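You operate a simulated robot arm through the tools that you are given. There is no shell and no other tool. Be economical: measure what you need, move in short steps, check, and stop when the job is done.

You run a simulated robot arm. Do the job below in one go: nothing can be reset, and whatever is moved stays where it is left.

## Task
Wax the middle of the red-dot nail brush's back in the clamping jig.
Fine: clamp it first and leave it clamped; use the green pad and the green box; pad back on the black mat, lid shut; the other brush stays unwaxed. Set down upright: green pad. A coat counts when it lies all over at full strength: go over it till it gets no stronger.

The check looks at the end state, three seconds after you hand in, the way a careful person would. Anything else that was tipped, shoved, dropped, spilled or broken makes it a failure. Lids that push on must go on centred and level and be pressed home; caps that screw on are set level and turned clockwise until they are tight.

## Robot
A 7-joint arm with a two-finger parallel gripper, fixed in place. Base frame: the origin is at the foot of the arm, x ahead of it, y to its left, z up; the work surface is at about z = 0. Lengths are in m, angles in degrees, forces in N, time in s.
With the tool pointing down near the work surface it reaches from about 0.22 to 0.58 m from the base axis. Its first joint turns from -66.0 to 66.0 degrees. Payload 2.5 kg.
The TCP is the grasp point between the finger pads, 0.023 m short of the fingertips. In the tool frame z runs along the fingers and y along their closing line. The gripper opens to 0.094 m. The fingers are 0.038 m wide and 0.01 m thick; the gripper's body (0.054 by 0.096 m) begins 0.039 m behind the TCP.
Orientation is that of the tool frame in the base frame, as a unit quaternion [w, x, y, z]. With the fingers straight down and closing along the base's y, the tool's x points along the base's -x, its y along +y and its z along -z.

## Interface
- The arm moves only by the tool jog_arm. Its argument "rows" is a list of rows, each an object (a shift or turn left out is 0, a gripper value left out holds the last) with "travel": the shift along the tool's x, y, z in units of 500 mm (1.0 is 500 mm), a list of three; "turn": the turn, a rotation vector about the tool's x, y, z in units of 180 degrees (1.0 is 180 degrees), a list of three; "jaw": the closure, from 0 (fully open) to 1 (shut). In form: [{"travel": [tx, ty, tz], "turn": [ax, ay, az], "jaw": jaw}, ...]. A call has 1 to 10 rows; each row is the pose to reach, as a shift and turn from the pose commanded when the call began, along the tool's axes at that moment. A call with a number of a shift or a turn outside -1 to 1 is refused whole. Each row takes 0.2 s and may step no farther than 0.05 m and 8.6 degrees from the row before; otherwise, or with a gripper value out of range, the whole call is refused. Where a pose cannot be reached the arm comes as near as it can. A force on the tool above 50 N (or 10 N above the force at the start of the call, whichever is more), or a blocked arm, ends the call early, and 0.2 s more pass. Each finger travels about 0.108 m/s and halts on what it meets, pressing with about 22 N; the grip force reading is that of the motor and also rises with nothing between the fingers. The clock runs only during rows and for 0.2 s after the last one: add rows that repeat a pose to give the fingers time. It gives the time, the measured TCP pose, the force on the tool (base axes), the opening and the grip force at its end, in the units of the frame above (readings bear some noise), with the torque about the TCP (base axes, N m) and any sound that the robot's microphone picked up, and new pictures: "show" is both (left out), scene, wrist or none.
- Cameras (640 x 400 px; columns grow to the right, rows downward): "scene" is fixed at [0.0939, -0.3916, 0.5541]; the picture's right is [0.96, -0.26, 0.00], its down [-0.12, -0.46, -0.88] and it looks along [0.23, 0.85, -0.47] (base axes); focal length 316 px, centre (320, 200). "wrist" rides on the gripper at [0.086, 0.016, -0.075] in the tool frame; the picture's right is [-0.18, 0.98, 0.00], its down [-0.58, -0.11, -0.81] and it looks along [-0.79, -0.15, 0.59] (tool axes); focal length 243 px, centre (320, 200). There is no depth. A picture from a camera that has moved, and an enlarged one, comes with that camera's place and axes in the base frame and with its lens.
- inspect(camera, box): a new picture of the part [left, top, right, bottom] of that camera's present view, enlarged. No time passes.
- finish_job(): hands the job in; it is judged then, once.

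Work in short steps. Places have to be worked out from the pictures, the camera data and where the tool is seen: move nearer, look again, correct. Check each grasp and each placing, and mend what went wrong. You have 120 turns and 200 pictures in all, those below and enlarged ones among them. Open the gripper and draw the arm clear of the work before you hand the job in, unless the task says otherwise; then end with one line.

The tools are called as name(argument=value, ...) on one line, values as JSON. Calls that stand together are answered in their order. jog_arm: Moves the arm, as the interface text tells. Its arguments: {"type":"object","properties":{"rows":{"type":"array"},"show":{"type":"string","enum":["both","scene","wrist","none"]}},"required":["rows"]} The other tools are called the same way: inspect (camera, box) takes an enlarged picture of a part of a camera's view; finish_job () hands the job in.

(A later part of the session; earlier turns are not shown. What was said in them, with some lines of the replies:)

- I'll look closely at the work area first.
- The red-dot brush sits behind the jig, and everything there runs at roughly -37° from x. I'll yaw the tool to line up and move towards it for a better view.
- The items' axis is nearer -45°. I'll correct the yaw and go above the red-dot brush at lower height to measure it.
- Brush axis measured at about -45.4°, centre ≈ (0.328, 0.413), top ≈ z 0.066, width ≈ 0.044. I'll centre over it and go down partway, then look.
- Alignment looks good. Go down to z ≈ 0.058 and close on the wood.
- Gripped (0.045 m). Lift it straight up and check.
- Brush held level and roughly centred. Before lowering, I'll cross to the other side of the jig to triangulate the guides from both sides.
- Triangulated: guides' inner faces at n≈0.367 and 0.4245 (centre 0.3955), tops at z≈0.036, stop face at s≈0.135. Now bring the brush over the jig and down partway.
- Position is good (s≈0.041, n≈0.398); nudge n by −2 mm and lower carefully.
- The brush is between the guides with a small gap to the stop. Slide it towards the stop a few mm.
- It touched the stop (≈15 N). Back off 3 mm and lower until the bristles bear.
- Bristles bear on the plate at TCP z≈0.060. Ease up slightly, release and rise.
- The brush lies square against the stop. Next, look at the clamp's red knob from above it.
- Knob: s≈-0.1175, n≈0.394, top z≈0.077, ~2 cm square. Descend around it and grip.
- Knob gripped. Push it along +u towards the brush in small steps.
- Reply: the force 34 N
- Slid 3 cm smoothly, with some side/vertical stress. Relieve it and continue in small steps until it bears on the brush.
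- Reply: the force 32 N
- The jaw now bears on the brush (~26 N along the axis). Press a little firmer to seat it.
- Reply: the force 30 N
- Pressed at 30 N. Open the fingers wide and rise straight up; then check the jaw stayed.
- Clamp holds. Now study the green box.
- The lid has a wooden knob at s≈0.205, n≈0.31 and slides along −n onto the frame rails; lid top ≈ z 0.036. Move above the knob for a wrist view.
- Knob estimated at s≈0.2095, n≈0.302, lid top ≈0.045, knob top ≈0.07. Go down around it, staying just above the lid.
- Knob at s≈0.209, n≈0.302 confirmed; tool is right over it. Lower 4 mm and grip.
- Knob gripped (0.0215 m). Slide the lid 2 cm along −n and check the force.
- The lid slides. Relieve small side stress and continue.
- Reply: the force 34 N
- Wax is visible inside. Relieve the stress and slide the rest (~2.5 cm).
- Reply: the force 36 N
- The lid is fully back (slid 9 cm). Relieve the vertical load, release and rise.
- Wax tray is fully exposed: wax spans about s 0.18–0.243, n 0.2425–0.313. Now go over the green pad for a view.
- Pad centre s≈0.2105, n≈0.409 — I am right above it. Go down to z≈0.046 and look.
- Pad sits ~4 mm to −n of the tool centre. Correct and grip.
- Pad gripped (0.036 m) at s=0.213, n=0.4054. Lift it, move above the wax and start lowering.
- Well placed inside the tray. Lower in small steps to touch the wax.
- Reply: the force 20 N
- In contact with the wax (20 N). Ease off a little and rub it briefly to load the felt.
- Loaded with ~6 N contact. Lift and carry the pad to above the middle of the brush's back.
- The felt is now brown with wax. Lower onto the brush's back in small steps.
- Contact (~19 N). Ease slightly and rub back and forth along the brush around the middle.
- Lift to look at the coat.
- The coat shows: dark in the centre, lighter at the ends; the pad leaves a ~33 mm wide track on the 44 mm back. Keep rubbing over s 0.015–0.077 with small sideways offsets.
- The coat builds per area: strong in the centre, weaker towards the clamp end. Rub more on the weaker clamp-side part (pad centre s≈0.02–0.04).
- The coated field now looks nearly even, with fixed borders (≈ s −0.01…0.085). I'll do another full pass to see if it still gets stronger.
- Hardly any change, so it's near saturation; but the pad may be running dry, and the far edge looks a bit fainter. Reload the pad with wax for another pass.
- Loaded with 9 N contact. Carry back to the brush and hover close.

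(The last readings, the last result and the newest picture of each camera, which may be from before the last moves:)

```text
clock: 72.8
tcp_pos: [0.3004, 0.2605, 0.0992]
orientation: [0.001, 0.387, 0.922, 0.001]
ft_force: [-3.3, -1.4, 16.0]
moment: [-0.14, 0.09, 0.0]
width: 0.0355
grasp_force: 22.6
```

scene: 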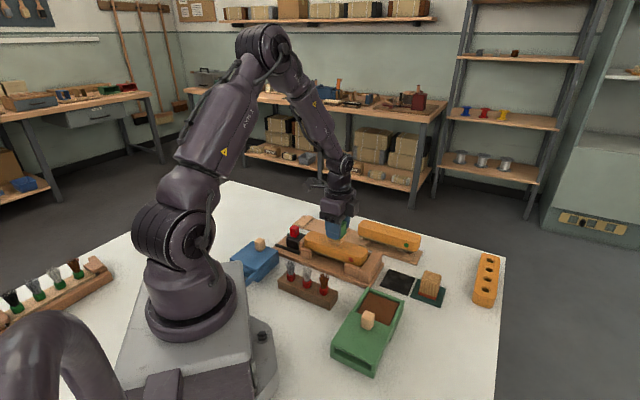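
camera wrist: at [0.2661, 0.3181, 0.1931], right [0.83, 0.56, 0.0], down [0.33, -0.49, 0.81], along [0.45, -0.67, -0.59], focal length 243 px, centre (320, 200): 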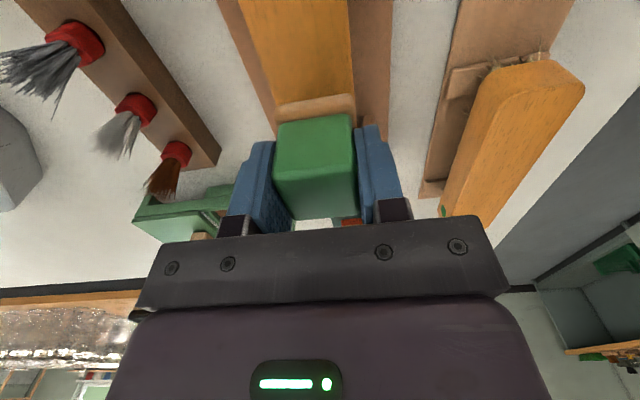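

Good contact (16 N). Full pass with sideways offsets.

jog_arm(rows=[{"travel": [0.015, 0.008, -0.001]}, {"travel": [0.03, 0.008, -0.001]}, {"travel": [0.01, 0.008, -0.001]}, {"travel": [-0.01, 0.008, -0.001]}, {"travel": [-0.03, 0.008, -0.001]}, {"travel": [-0.05, 0.008, -0.001]}, {"travel": [-0.07, 0.008, -0.001]}, {"travel": [-0.09, 0.008, -0.001]}, {"travel": [-0.1, 0, -0.001]}, {"travel": [-0.1, -0.008, -0.001]}], show="none")

jog_arm(rows=[{"travel": [0.02, 0, 0]}, {"travel": [0.04, 0, 0]}, {"travel": [0.06, 0, 0]}, {"travel": [0.08, 0, 0]}, {"travel": [0.1, 0, 0]}, {"travel": [0.12, 0, 0]}, {"travel": [0.13, 0, 0]}, {"travel": [0.11, 0.008, 0]}, {"travel": [0.08, 0.008, 0]}, {"travel": [0.05, 0.008, 0]}], show="none")

jog_arm(rows=[{"travel": [0, 0, -0.08]}, {"travel": [0, 0, -0.16]}, {"travel": [0, 0, -0.16]}], show="none")

inspect(camera="wrist", box=[280, 0, 360, 100])

inspect(camera="scene", box=[310, 225, 370, 265])

```text
clock: 75.0
tcp_pos: [0.3334, 0.2219, 0.0988]
orientation: [0.002, 0.386, 0.922, 0.0]
ft_force: [2.5, 1.5, 6.6]
moment: [0.04, -0.13, 0.01]
width: 0.0354
grasp_force: 22.2
```

```text
clock: 77.2
tcp_pos: [0.3186, 0.2423, 0.0989]
orientation: [0.0, 0.386, 0.922, 0.0]
ft_force: [-4.1, 4.6, 13.4]
moment: [0.11, 0.13, -0.04]
width: 0.0358
grasp_force: 22.3
```

```text
clock: 78.0
tcp_pos: [0.3182, 0.2419, 0.1797]
orientation: [0.0, 0.387, 0.922, -0.001]
ft_force: [0.1, 0.7, -0.2]
moment: [-0.03, -0.03, -0.01]
width: 0.0356
grasp_force: 22.1
```

```text
4.00 times, centred on (320, 50) of wrist
camera zoom: at [0.2701, 0.3141, 0.254], right [0.83, 0.56, 0.0], down [0.33, -0.49, 0.81], along [0.45, -0.67, -0.59], focal length 970 px, centre (320, 800)
```

zoom: 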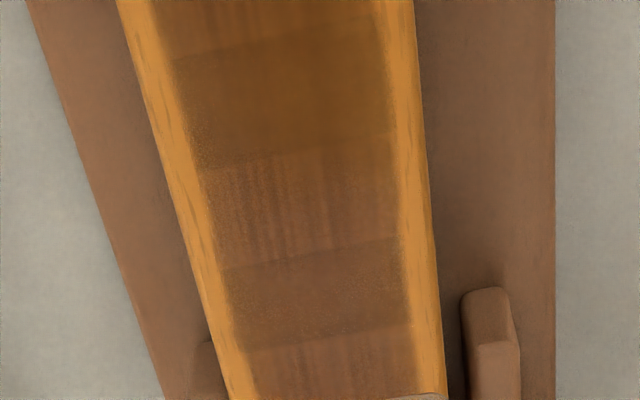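

```text
10.00 times, centred on (340, 245) of scene
camera zoom: at [0.0939, -0.3916, 0.5541], right [0.96, -0.26, 0.0], down [-0.12, -0.46, -0.88], along [0.23, 0.85, -0.47], focal length 3165 px, centre (120, -250)
```

zoom: 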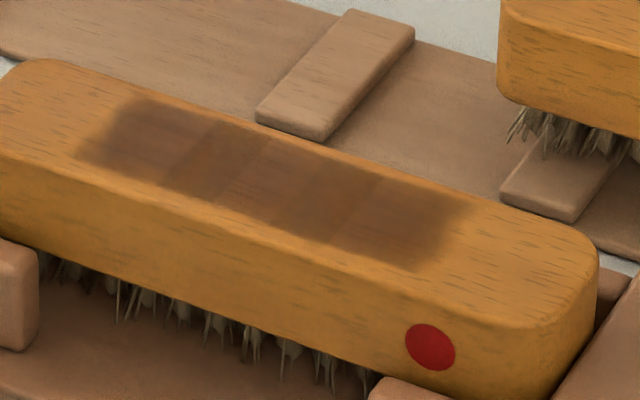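

No further change — saturated. Check the clamp-side end of the coat from a shifted viewpoint.

jog_arm(rows=[{"travel": [0.07, 0, -0.02]}, {"travel": [0.15, 0, -0.04]}, {"travel": [0.15, 0, -0.04]}], show="none")

inspect(camera="wrist", box=[270, 0, 400, 130])

```text
clock: 78.8
tcp_pos: [0.2654, 0.2956, 0.2003]
orientation: [0.0, 0.387, 0.922, 0.0]
ft_force: [0.1, 0.9, -0.9]
moment: [0.02, -0.02, 0.01]
width: 0.0355
grasp_force: 22.6
```

```text
3.08 times, centred on (335, 65) of wrist
camera zoom: at [0.2171, 0.3683, 0.2742], right [0.83, 0.56, 0.0], down [0.33, -0.49, 0.81], along [0.45, -0.67, -0.59], focal length 746 px, centre (274, 615)
```

zoom: 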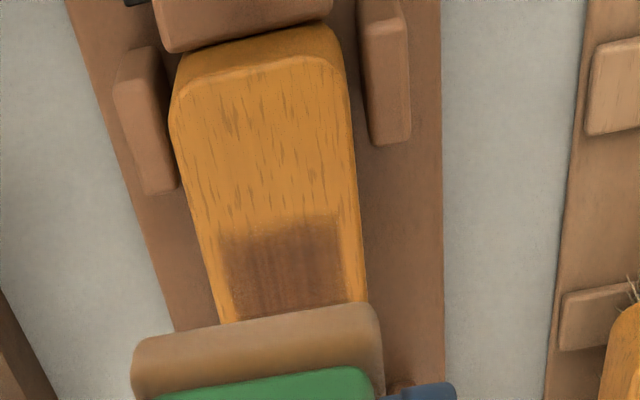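

Coat is even there too. Now return the pad to above the black mat.

jog_arm(rows=[{"travel": [-0.095, 0.004, 0]}, {"travel": [-0.19, 0.008, 0]}, {"travel": [-0.285, 0.012, 0]}, {"travel": [-0.38, 0.016, 0]}, {"travel": [-0.4744, 0.019, 0]}, {"travel": [-0.4744, 0.019, 0.08]}, {"travel": [-0.4744, 0.019, 0.17]}, {"travel": [-0.4744, 0.019, 0.25]}, {"travel": [-0.4744, 0.019, 0.28]}, {"travel": [-0.4744, 0.019, 0.28]}], show="wrist")

inspect(camera="scene", box=[350, 230, 460, 320])

```text
clock: 81.0
tcp_pos: [0.4383, 0.1333, 0.0591]
orientation: [-0.001, 0.386, 0.923, 0.0]
ft_force: [0.4, -0.2, -0.6]
moment: [0.0, 0.0, 0.01]
width: 0.0357
grasp_force: 22.0
camera wrist: at [0.3893, 0.2055, 0.1339], right [0.83, 0.56, 0.0], down [0.33, -0.49, 0.81], along [0.45, -0.67, -0.59], focal length 243 px, centre (320, 200)
```

wrist: 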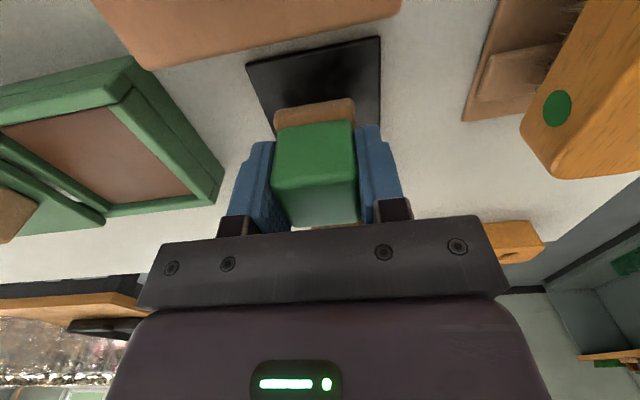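

```text
4.44 times, centred on (405, 275) of scene
camera zoom: at [0.0939, -0.3916, 0.5541], right [0.96, -0.26, 0.0], down [-0.12, -0.46, -0.88], along [0.23, 0.85, -0.47], focal length 1407 px, centre (-58, -133)
```

zoom: 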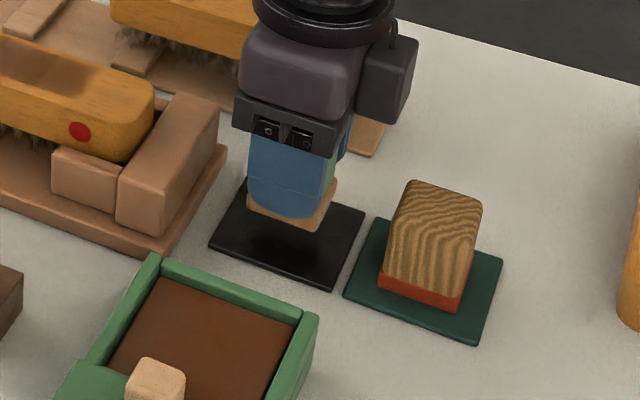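

Same place as pick-up. Lower in small steps until the mat bears.

jog_arm(rows=[{"travel": [0, 0, 0.016]}, {"travel": [0, 0, 0.026]}, {"travel": [0, 0, 0.03]}, {"travel": [0, 0, 0.03]}], show="none")

```text
clock: 82.0
tcp_pos: [0.4386, 0.1332, 0.0453]
orientation: [-0.001, 0.387, 0.922, -0.001]
ft_force: [0.0, 0.6, -1.1]
moment: [0.01, 0.0, 0.0]
width: 0.0356
grasp_force: 22.7
```

jog_arm(rows=[{"travel": [0, 0, 0.003]}, {"travel": [0, 0, 0.006]}, {"travel": [0, 0, 0.006]}], show="none")

```text
clock: 82.8
tcp_pos: [0.4382, 0.1335, 0.0402]
orientation: [0.0, 0.387, 0.922, 0.001]
ft_force: [0.0, -0.3, -1.4]
moment: [0.02, 0.04, 0.02]
width: 0.0356
grasp_force: 22.0
```

jog_arm(rows=[{"travel": [0, 0, 0.002]}, {"travel": [0, 0, 0.004]}, {"travel": [0, 0, 0.004]}], show="none")

inspect(camera="scene", box=[380, 250, 440, 300])

```text
clock: 83.6
tcp_pos: [0.4382, 0.1323, 0.0406]
orientation: [0.0, 0.386, 0.922, 0.0]
ft_force: [0.9, 0.2, -1.5]
moment: [0.01, -0.01, 0.03]
width: 0.0356
grasp_force: 21.8
```

```text
8.00 times, centred on (410, 275) of scene
camera zoom: at [0.0939, -0.3916, 0.5541], right [0.96, -0.26, 0.0], down [-0.12, -0.46, -0.88], along [0.23, 0.85, -0.47], focal length 2532 px, centre (-400, -400)
```

zoom: 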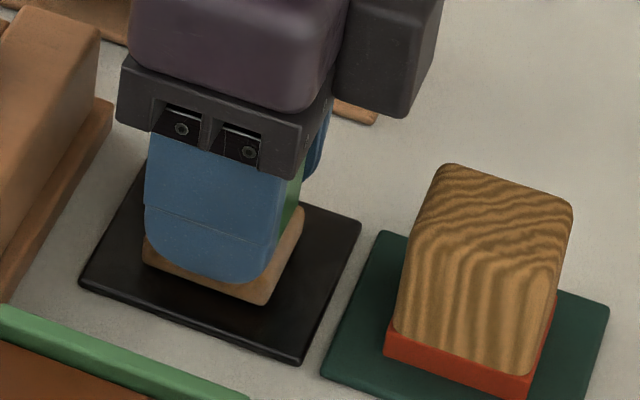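

jog_arm(rows=[{"travel": [0, 0, 0.002]}, {"travel": [0, 0, 0.003]}, {"travel": [0, 0, 0.003]}], show="none")

```text
clock: 84.4
tcp_pos: [0.4383, 0.134, 0.0389]
orientation: [0.0, 0.386, 0.923, 0.001]
ft_force: [-9.2, -1.7, 25.2]
moment: [-0.03, 0.28, -0.03]
width: 0.0355
grasp_force: 22.0
```

Contact with the mat. Ease up ~1 mm, open and rise.

jog_arm(rows=[{"travel": [0, 0, -0.002]}, {"travel": [0, 0, -0.002], "jaw": 0.4}, {"travel": [0, 0, -0.002], "jaw": 0.2}, {"travel": [0, 0, -0.002], "jaw": 0.2}, {"travel": [0, 0, -0.08]}, {"travel": [0, 0, -0.16]}, {"travel": [0, 0, -0.24]}, {"travel": [0, 0, -0.24]}], show="wrist")

inspect(camera="scene", box=[350, 230, 460, 320])

```text
clock: 86.2
tcp_pos: [0.4376, 0.1319, 0.1575]
orientation: [0.0, 0.386, 0.923, 0.0]
ft_force: [-0.8, -0.1, 0.9]
moment: [0.03, -0.01, 0.0]
width: 0.0752
grasp_force: 0.1
camera wrist: at [0.3896, 0.2048, 0.2328], right [0.83, 0.56, 0.0], down [0.33, -0.49, 0.81], along [0.45, -0.67, -0.59], focal length 243 px, centre (320, 200)
```

wrist: 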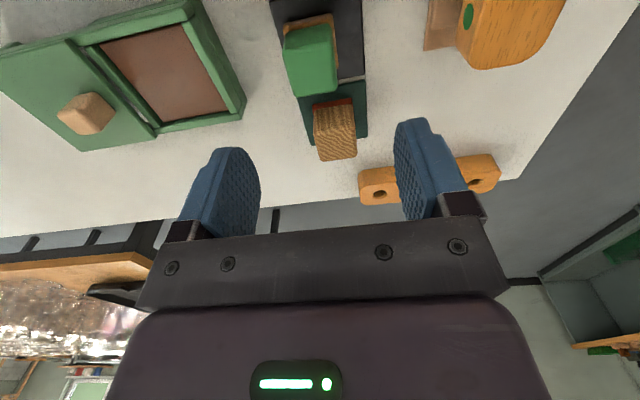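

```text
4.44 times, centred on (405, 275) of scene
camera zoom: at [0.0939, -0.3916, 0.5541], right [0.96, -0.26, 0.0], down [-0.12, -0.46, -0.88], along [0.23, 0.85, -0.47], focal length 1407 px, centre (-58, -133)
```

zoom: 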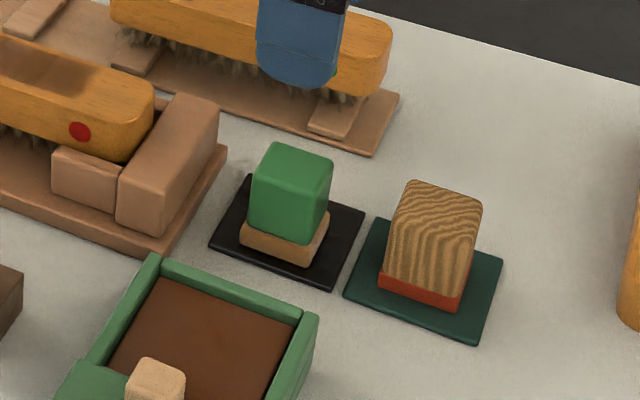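

Pad stands upright on the black mat. Go back to the lid knob (s≈0.208, n≈0.2115) and descend around it.

jog_arm(rows=[{"travel": [0.002, -0.08, 0]}, {"travel": [0.004, -0.16, 0]}, {"travel": [0.006, -0.24, 0]}, {"travel": [0.008, -0.32, 0]}, {"travel": [0.01, -0.3848, 0]}, {"travel": [0.01, -0.3848, 0.07]}, {"travel": [0.01, -0.3848, 0.13]}, {"travel": [0.01, -0.3848, 0.16]}, {"travel": [0.01, -0.3848, 0.16]}], show="wrist")

```text
clock: 88.2
tcp_pos: [0.299, 0.0021, 0.0776]
orientation: [0.0, 0.387, 0.922, -0.001]
ft_force: [-0.6, -0.1, -0.2]
moment: [0.0, 0.01, 0.0]
width: 0.0752
grasp_force: 0.0
camera wrist: at [0.2496, 0.0741, 0.1528], right [0.83, 0.56, 0.0], down [0.33, -0.49, 0.81], along [0.45, -0.67, -0.59], focal length 243 px, centre (320, 200)
```

wrist: 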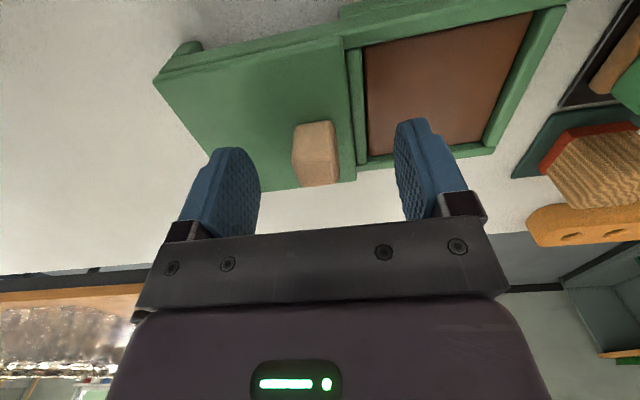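

Knob is between the fingers. Lower 5 mm, adjust, and grip.

jog_arm(rows=[{"travel": [0, -0.004, 0.01]}, {"travel": [0, -0.004, 0.01], "jaw": 0.5}, {"travel": [0, -0.004, 0.01], "jaw": 0.85}, {"travel": [0, -0.004, 0.01], "jaw": 0.85}, {"travel": [0, -0.004, 0.01], "jaw": 0.85}], show="none")

```text
clock: 89.4
tcp_pos: [0.2954, 0.0001, 0.0725]
orientation: [0.0, 0.386, 0.923, 0.001]
ft_force: [1.5, -0.3, -1.9]
moment: [-0.08, -0.03, 0.49]
width: 0.0219
grasp_force: 44.8
```

Gripped with little stress. Slide the lid shut along +n.

jog_arm(rows=[{"travel": [0, 0.014, 0]}, {"travel": [0, 0.028, 0]}, {"travel": [0, 0.042, 0]}, {"travel": [0, 0.056, 0]}, {"travel": [0, 0.07, 0]}, {"travel": [0, 0.07, 0]}], show="none")

inspect(camera="scene", box=[320, 250, 440, 380])

```text
clock: 90.8
tcp_pos: [0.322, 0.0258, 0.0726]
orientation: [0.0, 0.387, 0.922, 0.001]
ft_force: [2.7, -3.8, 6.7]
moment: [0.3, 0.42, 0.46]
width: 0.0216
grasp_force: 44.5
```

```text
3.08 times, centred on (380, 315) of scene
camera zoom: at [0.0938, -0.3916, 0.5541], right [0.96, -0.26, 0.0], down [-0.12, -0.46, -0.88], along [0.23, 0.85, -0.47], focal length 974 px, centre (135, -154)
```

zoom: 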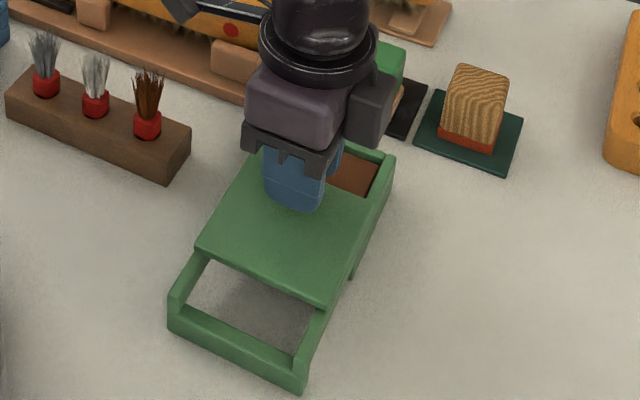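

jog_arm(rows=[{"travel": [0, 0.014, 0]}, {"travel": [0, 0.028, 0]}, {"travel": [0, 0.042, 0]}, {"travel": [0, 0.056, 0]}, {"travel": [0, 0.07, 0]}, {"travel": [0, 0.084, 0]}, {"travel": [0, 0.096, 0]}, {"travel": [0, 0.096, 0]}], show="none")

```text
clock: 92.6
tcp_pos: [0.3562, 0.059, 0.0729]
orientation: [-0.001, 0.386, 0.923, 0.0]
ft_force: [-6.4, 5.3, 17.8]
moment: [0.04, 0.05, 0.48]
width: 0.0212
grasp_force: 44.2
```

jog_arm(rows=[{"travel": [0.002, 0.004, -0.001]}, {"travel": [0.002, 0.01, -0.001]}, {"travel": [0.002, 0.014, -0.001]}, {"travel": [0.002, 0.018, -0.001]}, {"travel": [0.002, 0.018, -0.001]}], show="none")

inspect(camera="scene", box=[330, 250, 430, 340])

```text
clock: 93.8
tcp_pos: [0.3604, 0.0649, 0.0737]
orientation: [0.0, 0.386, 0.922, -0.002]
ft_force: [-7.9, -8.3, -1.2]
moment: [-0.61, -0.77, 0.53]
width: 0.0218
grasp_force: 45.6
```

```text
4.44 times, centred on (380, 295) of scene
camera zoom: at [0.0939, -0.3916, 0.5541], right [0.96, -0.26, 0.0], down [-0.12, -0.46, -0.88], along [0.23, 0.85, -0.47], focal length 1407 px, centre (53, -222)
```

zoom: 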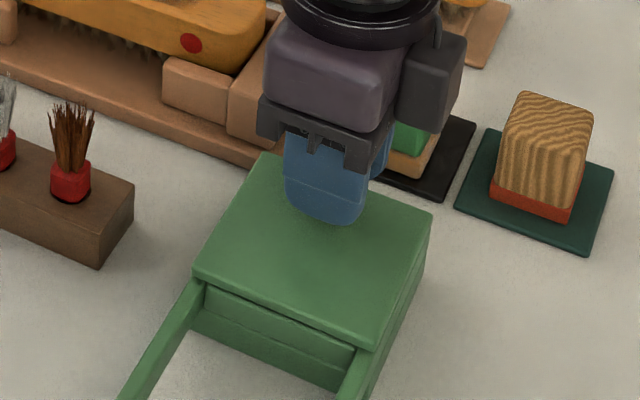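

It meets the end stop (n≈0.302, as at the start). Push slightly firmer to confirm, then release.

jog_arm(rows=[{"travel": [0, 0.004, 0]}, {"travel": [0, 0.006, 0]}, {"travel": [0, 0.006, 0]}], show="none")

```text
clock: 94.6
tcp_pos: [0.3613, 0.0652, 0.0728]
orientation: [-0.004, 0.388, 0.922, -0.003]
ft_force: [-23.9, -28.7, 19.0]
moment: [0.51, 0.39, 0.89]
width: 0.0214
grasp_force: 45.3
```

Firm stop — the lid is shut. Relax, release and rise clear.

jog_arm(rows=[{"travel": [0, -0.005, -0.001]}, {"travel": [0, -0.006, -0.001], "jaw": 0.5}, {"travel": [0, -0.006, -0.001], "jaw": 0.2}, {"travel": [0, -0.006, -0.001], "jaw": 0.2}, {"travel": [0, -0.006, -0.08]}, {"travel": [0, -0.006, -0.16]}, {"travel": [0, -0.006, -0.24]}, {"travel": [0, -0.006, -0.32]}, {"travel": [0, -0.006, -0.36], "jaw": 0}, {"travel": [0, -0.006, -0.36]}])

inspect(camera="scene", box=[320, 240, 460, 380])

inspect(camera="scene", box=[260, 195, 400, 295])

```text
clock: 96.8
tcp_pos: [0.3608, 0.0655, 0.2531]
orientation: [0.0, 0.386, 0.923, 0.0]
ft_force: [-1.1, -0.1, -0.4]
moment: [-0.02, 0.01, -0.01]
width: 0.0941
grasp_force: 0.2
camera wrist: at [0.3127, 0.1378, 0.328], right [0.83, 0.56, 0.0], down [0.33, -0.49, 0.81], along [0.45, -0.67, -0.59], focal length 243 px, centre (320, 200)
```

scene: 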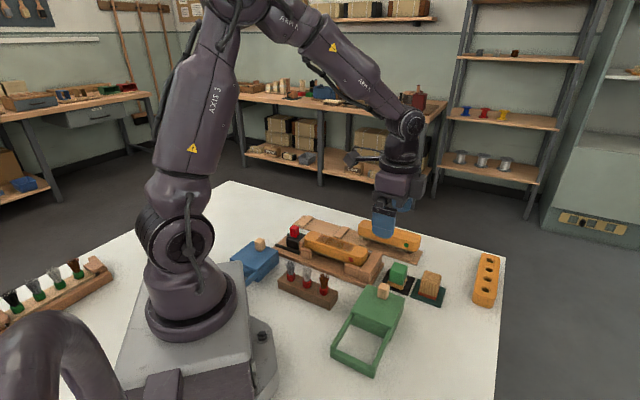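
wrist: 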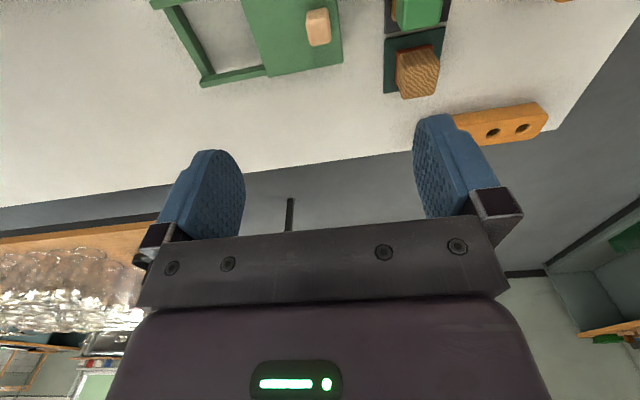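

```text
2.86 times, centred on (390, 310) of scene
camera zoom: at [0.0939, -0.3916, 0.5541], right [0.96, -0.26, 0.0], down [-0.12, -0.46, -0.88], along [0.23, 0.85, -0.47], focal length 904 px, centre (120, -114)
```

zoom: 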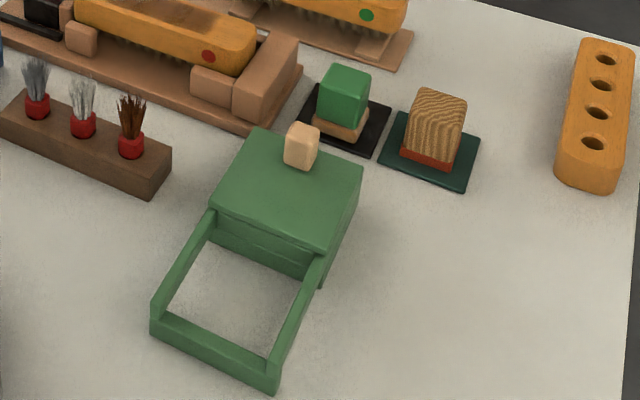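

```text
4.00 times, centred on (330, 245) of scene
camera zoom: at [0.0939, -0.3916, 0.5541], right [0.96, -0.26, 0.0], down [-0.12, -0.46, -0.88], along [0.23, 0.85, -0.47], focal length 1266 px, centre (280, 20)
```

zoom: 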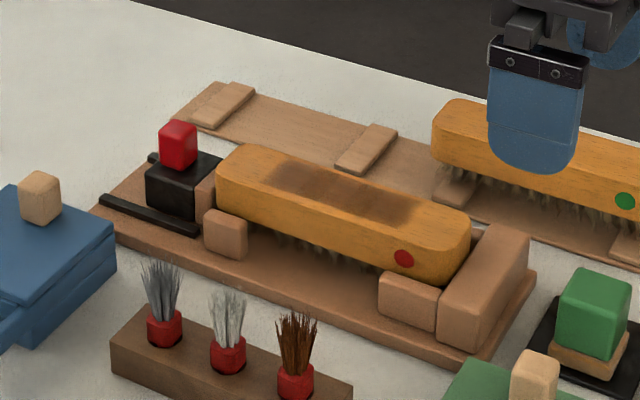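

The lid is shut, the pad is upright on the black mat, and the brush is clamped and evenly coated. The gripper is open and clear of the work, so I'm handing in.

finish_job()

```text
The job is handed in.
```

The red-dot brush is clamped and the middle of its back waxed until the coat got no darker; the green pad is upright on the black mat, the green box is shut, and the other brush is unwaxed.
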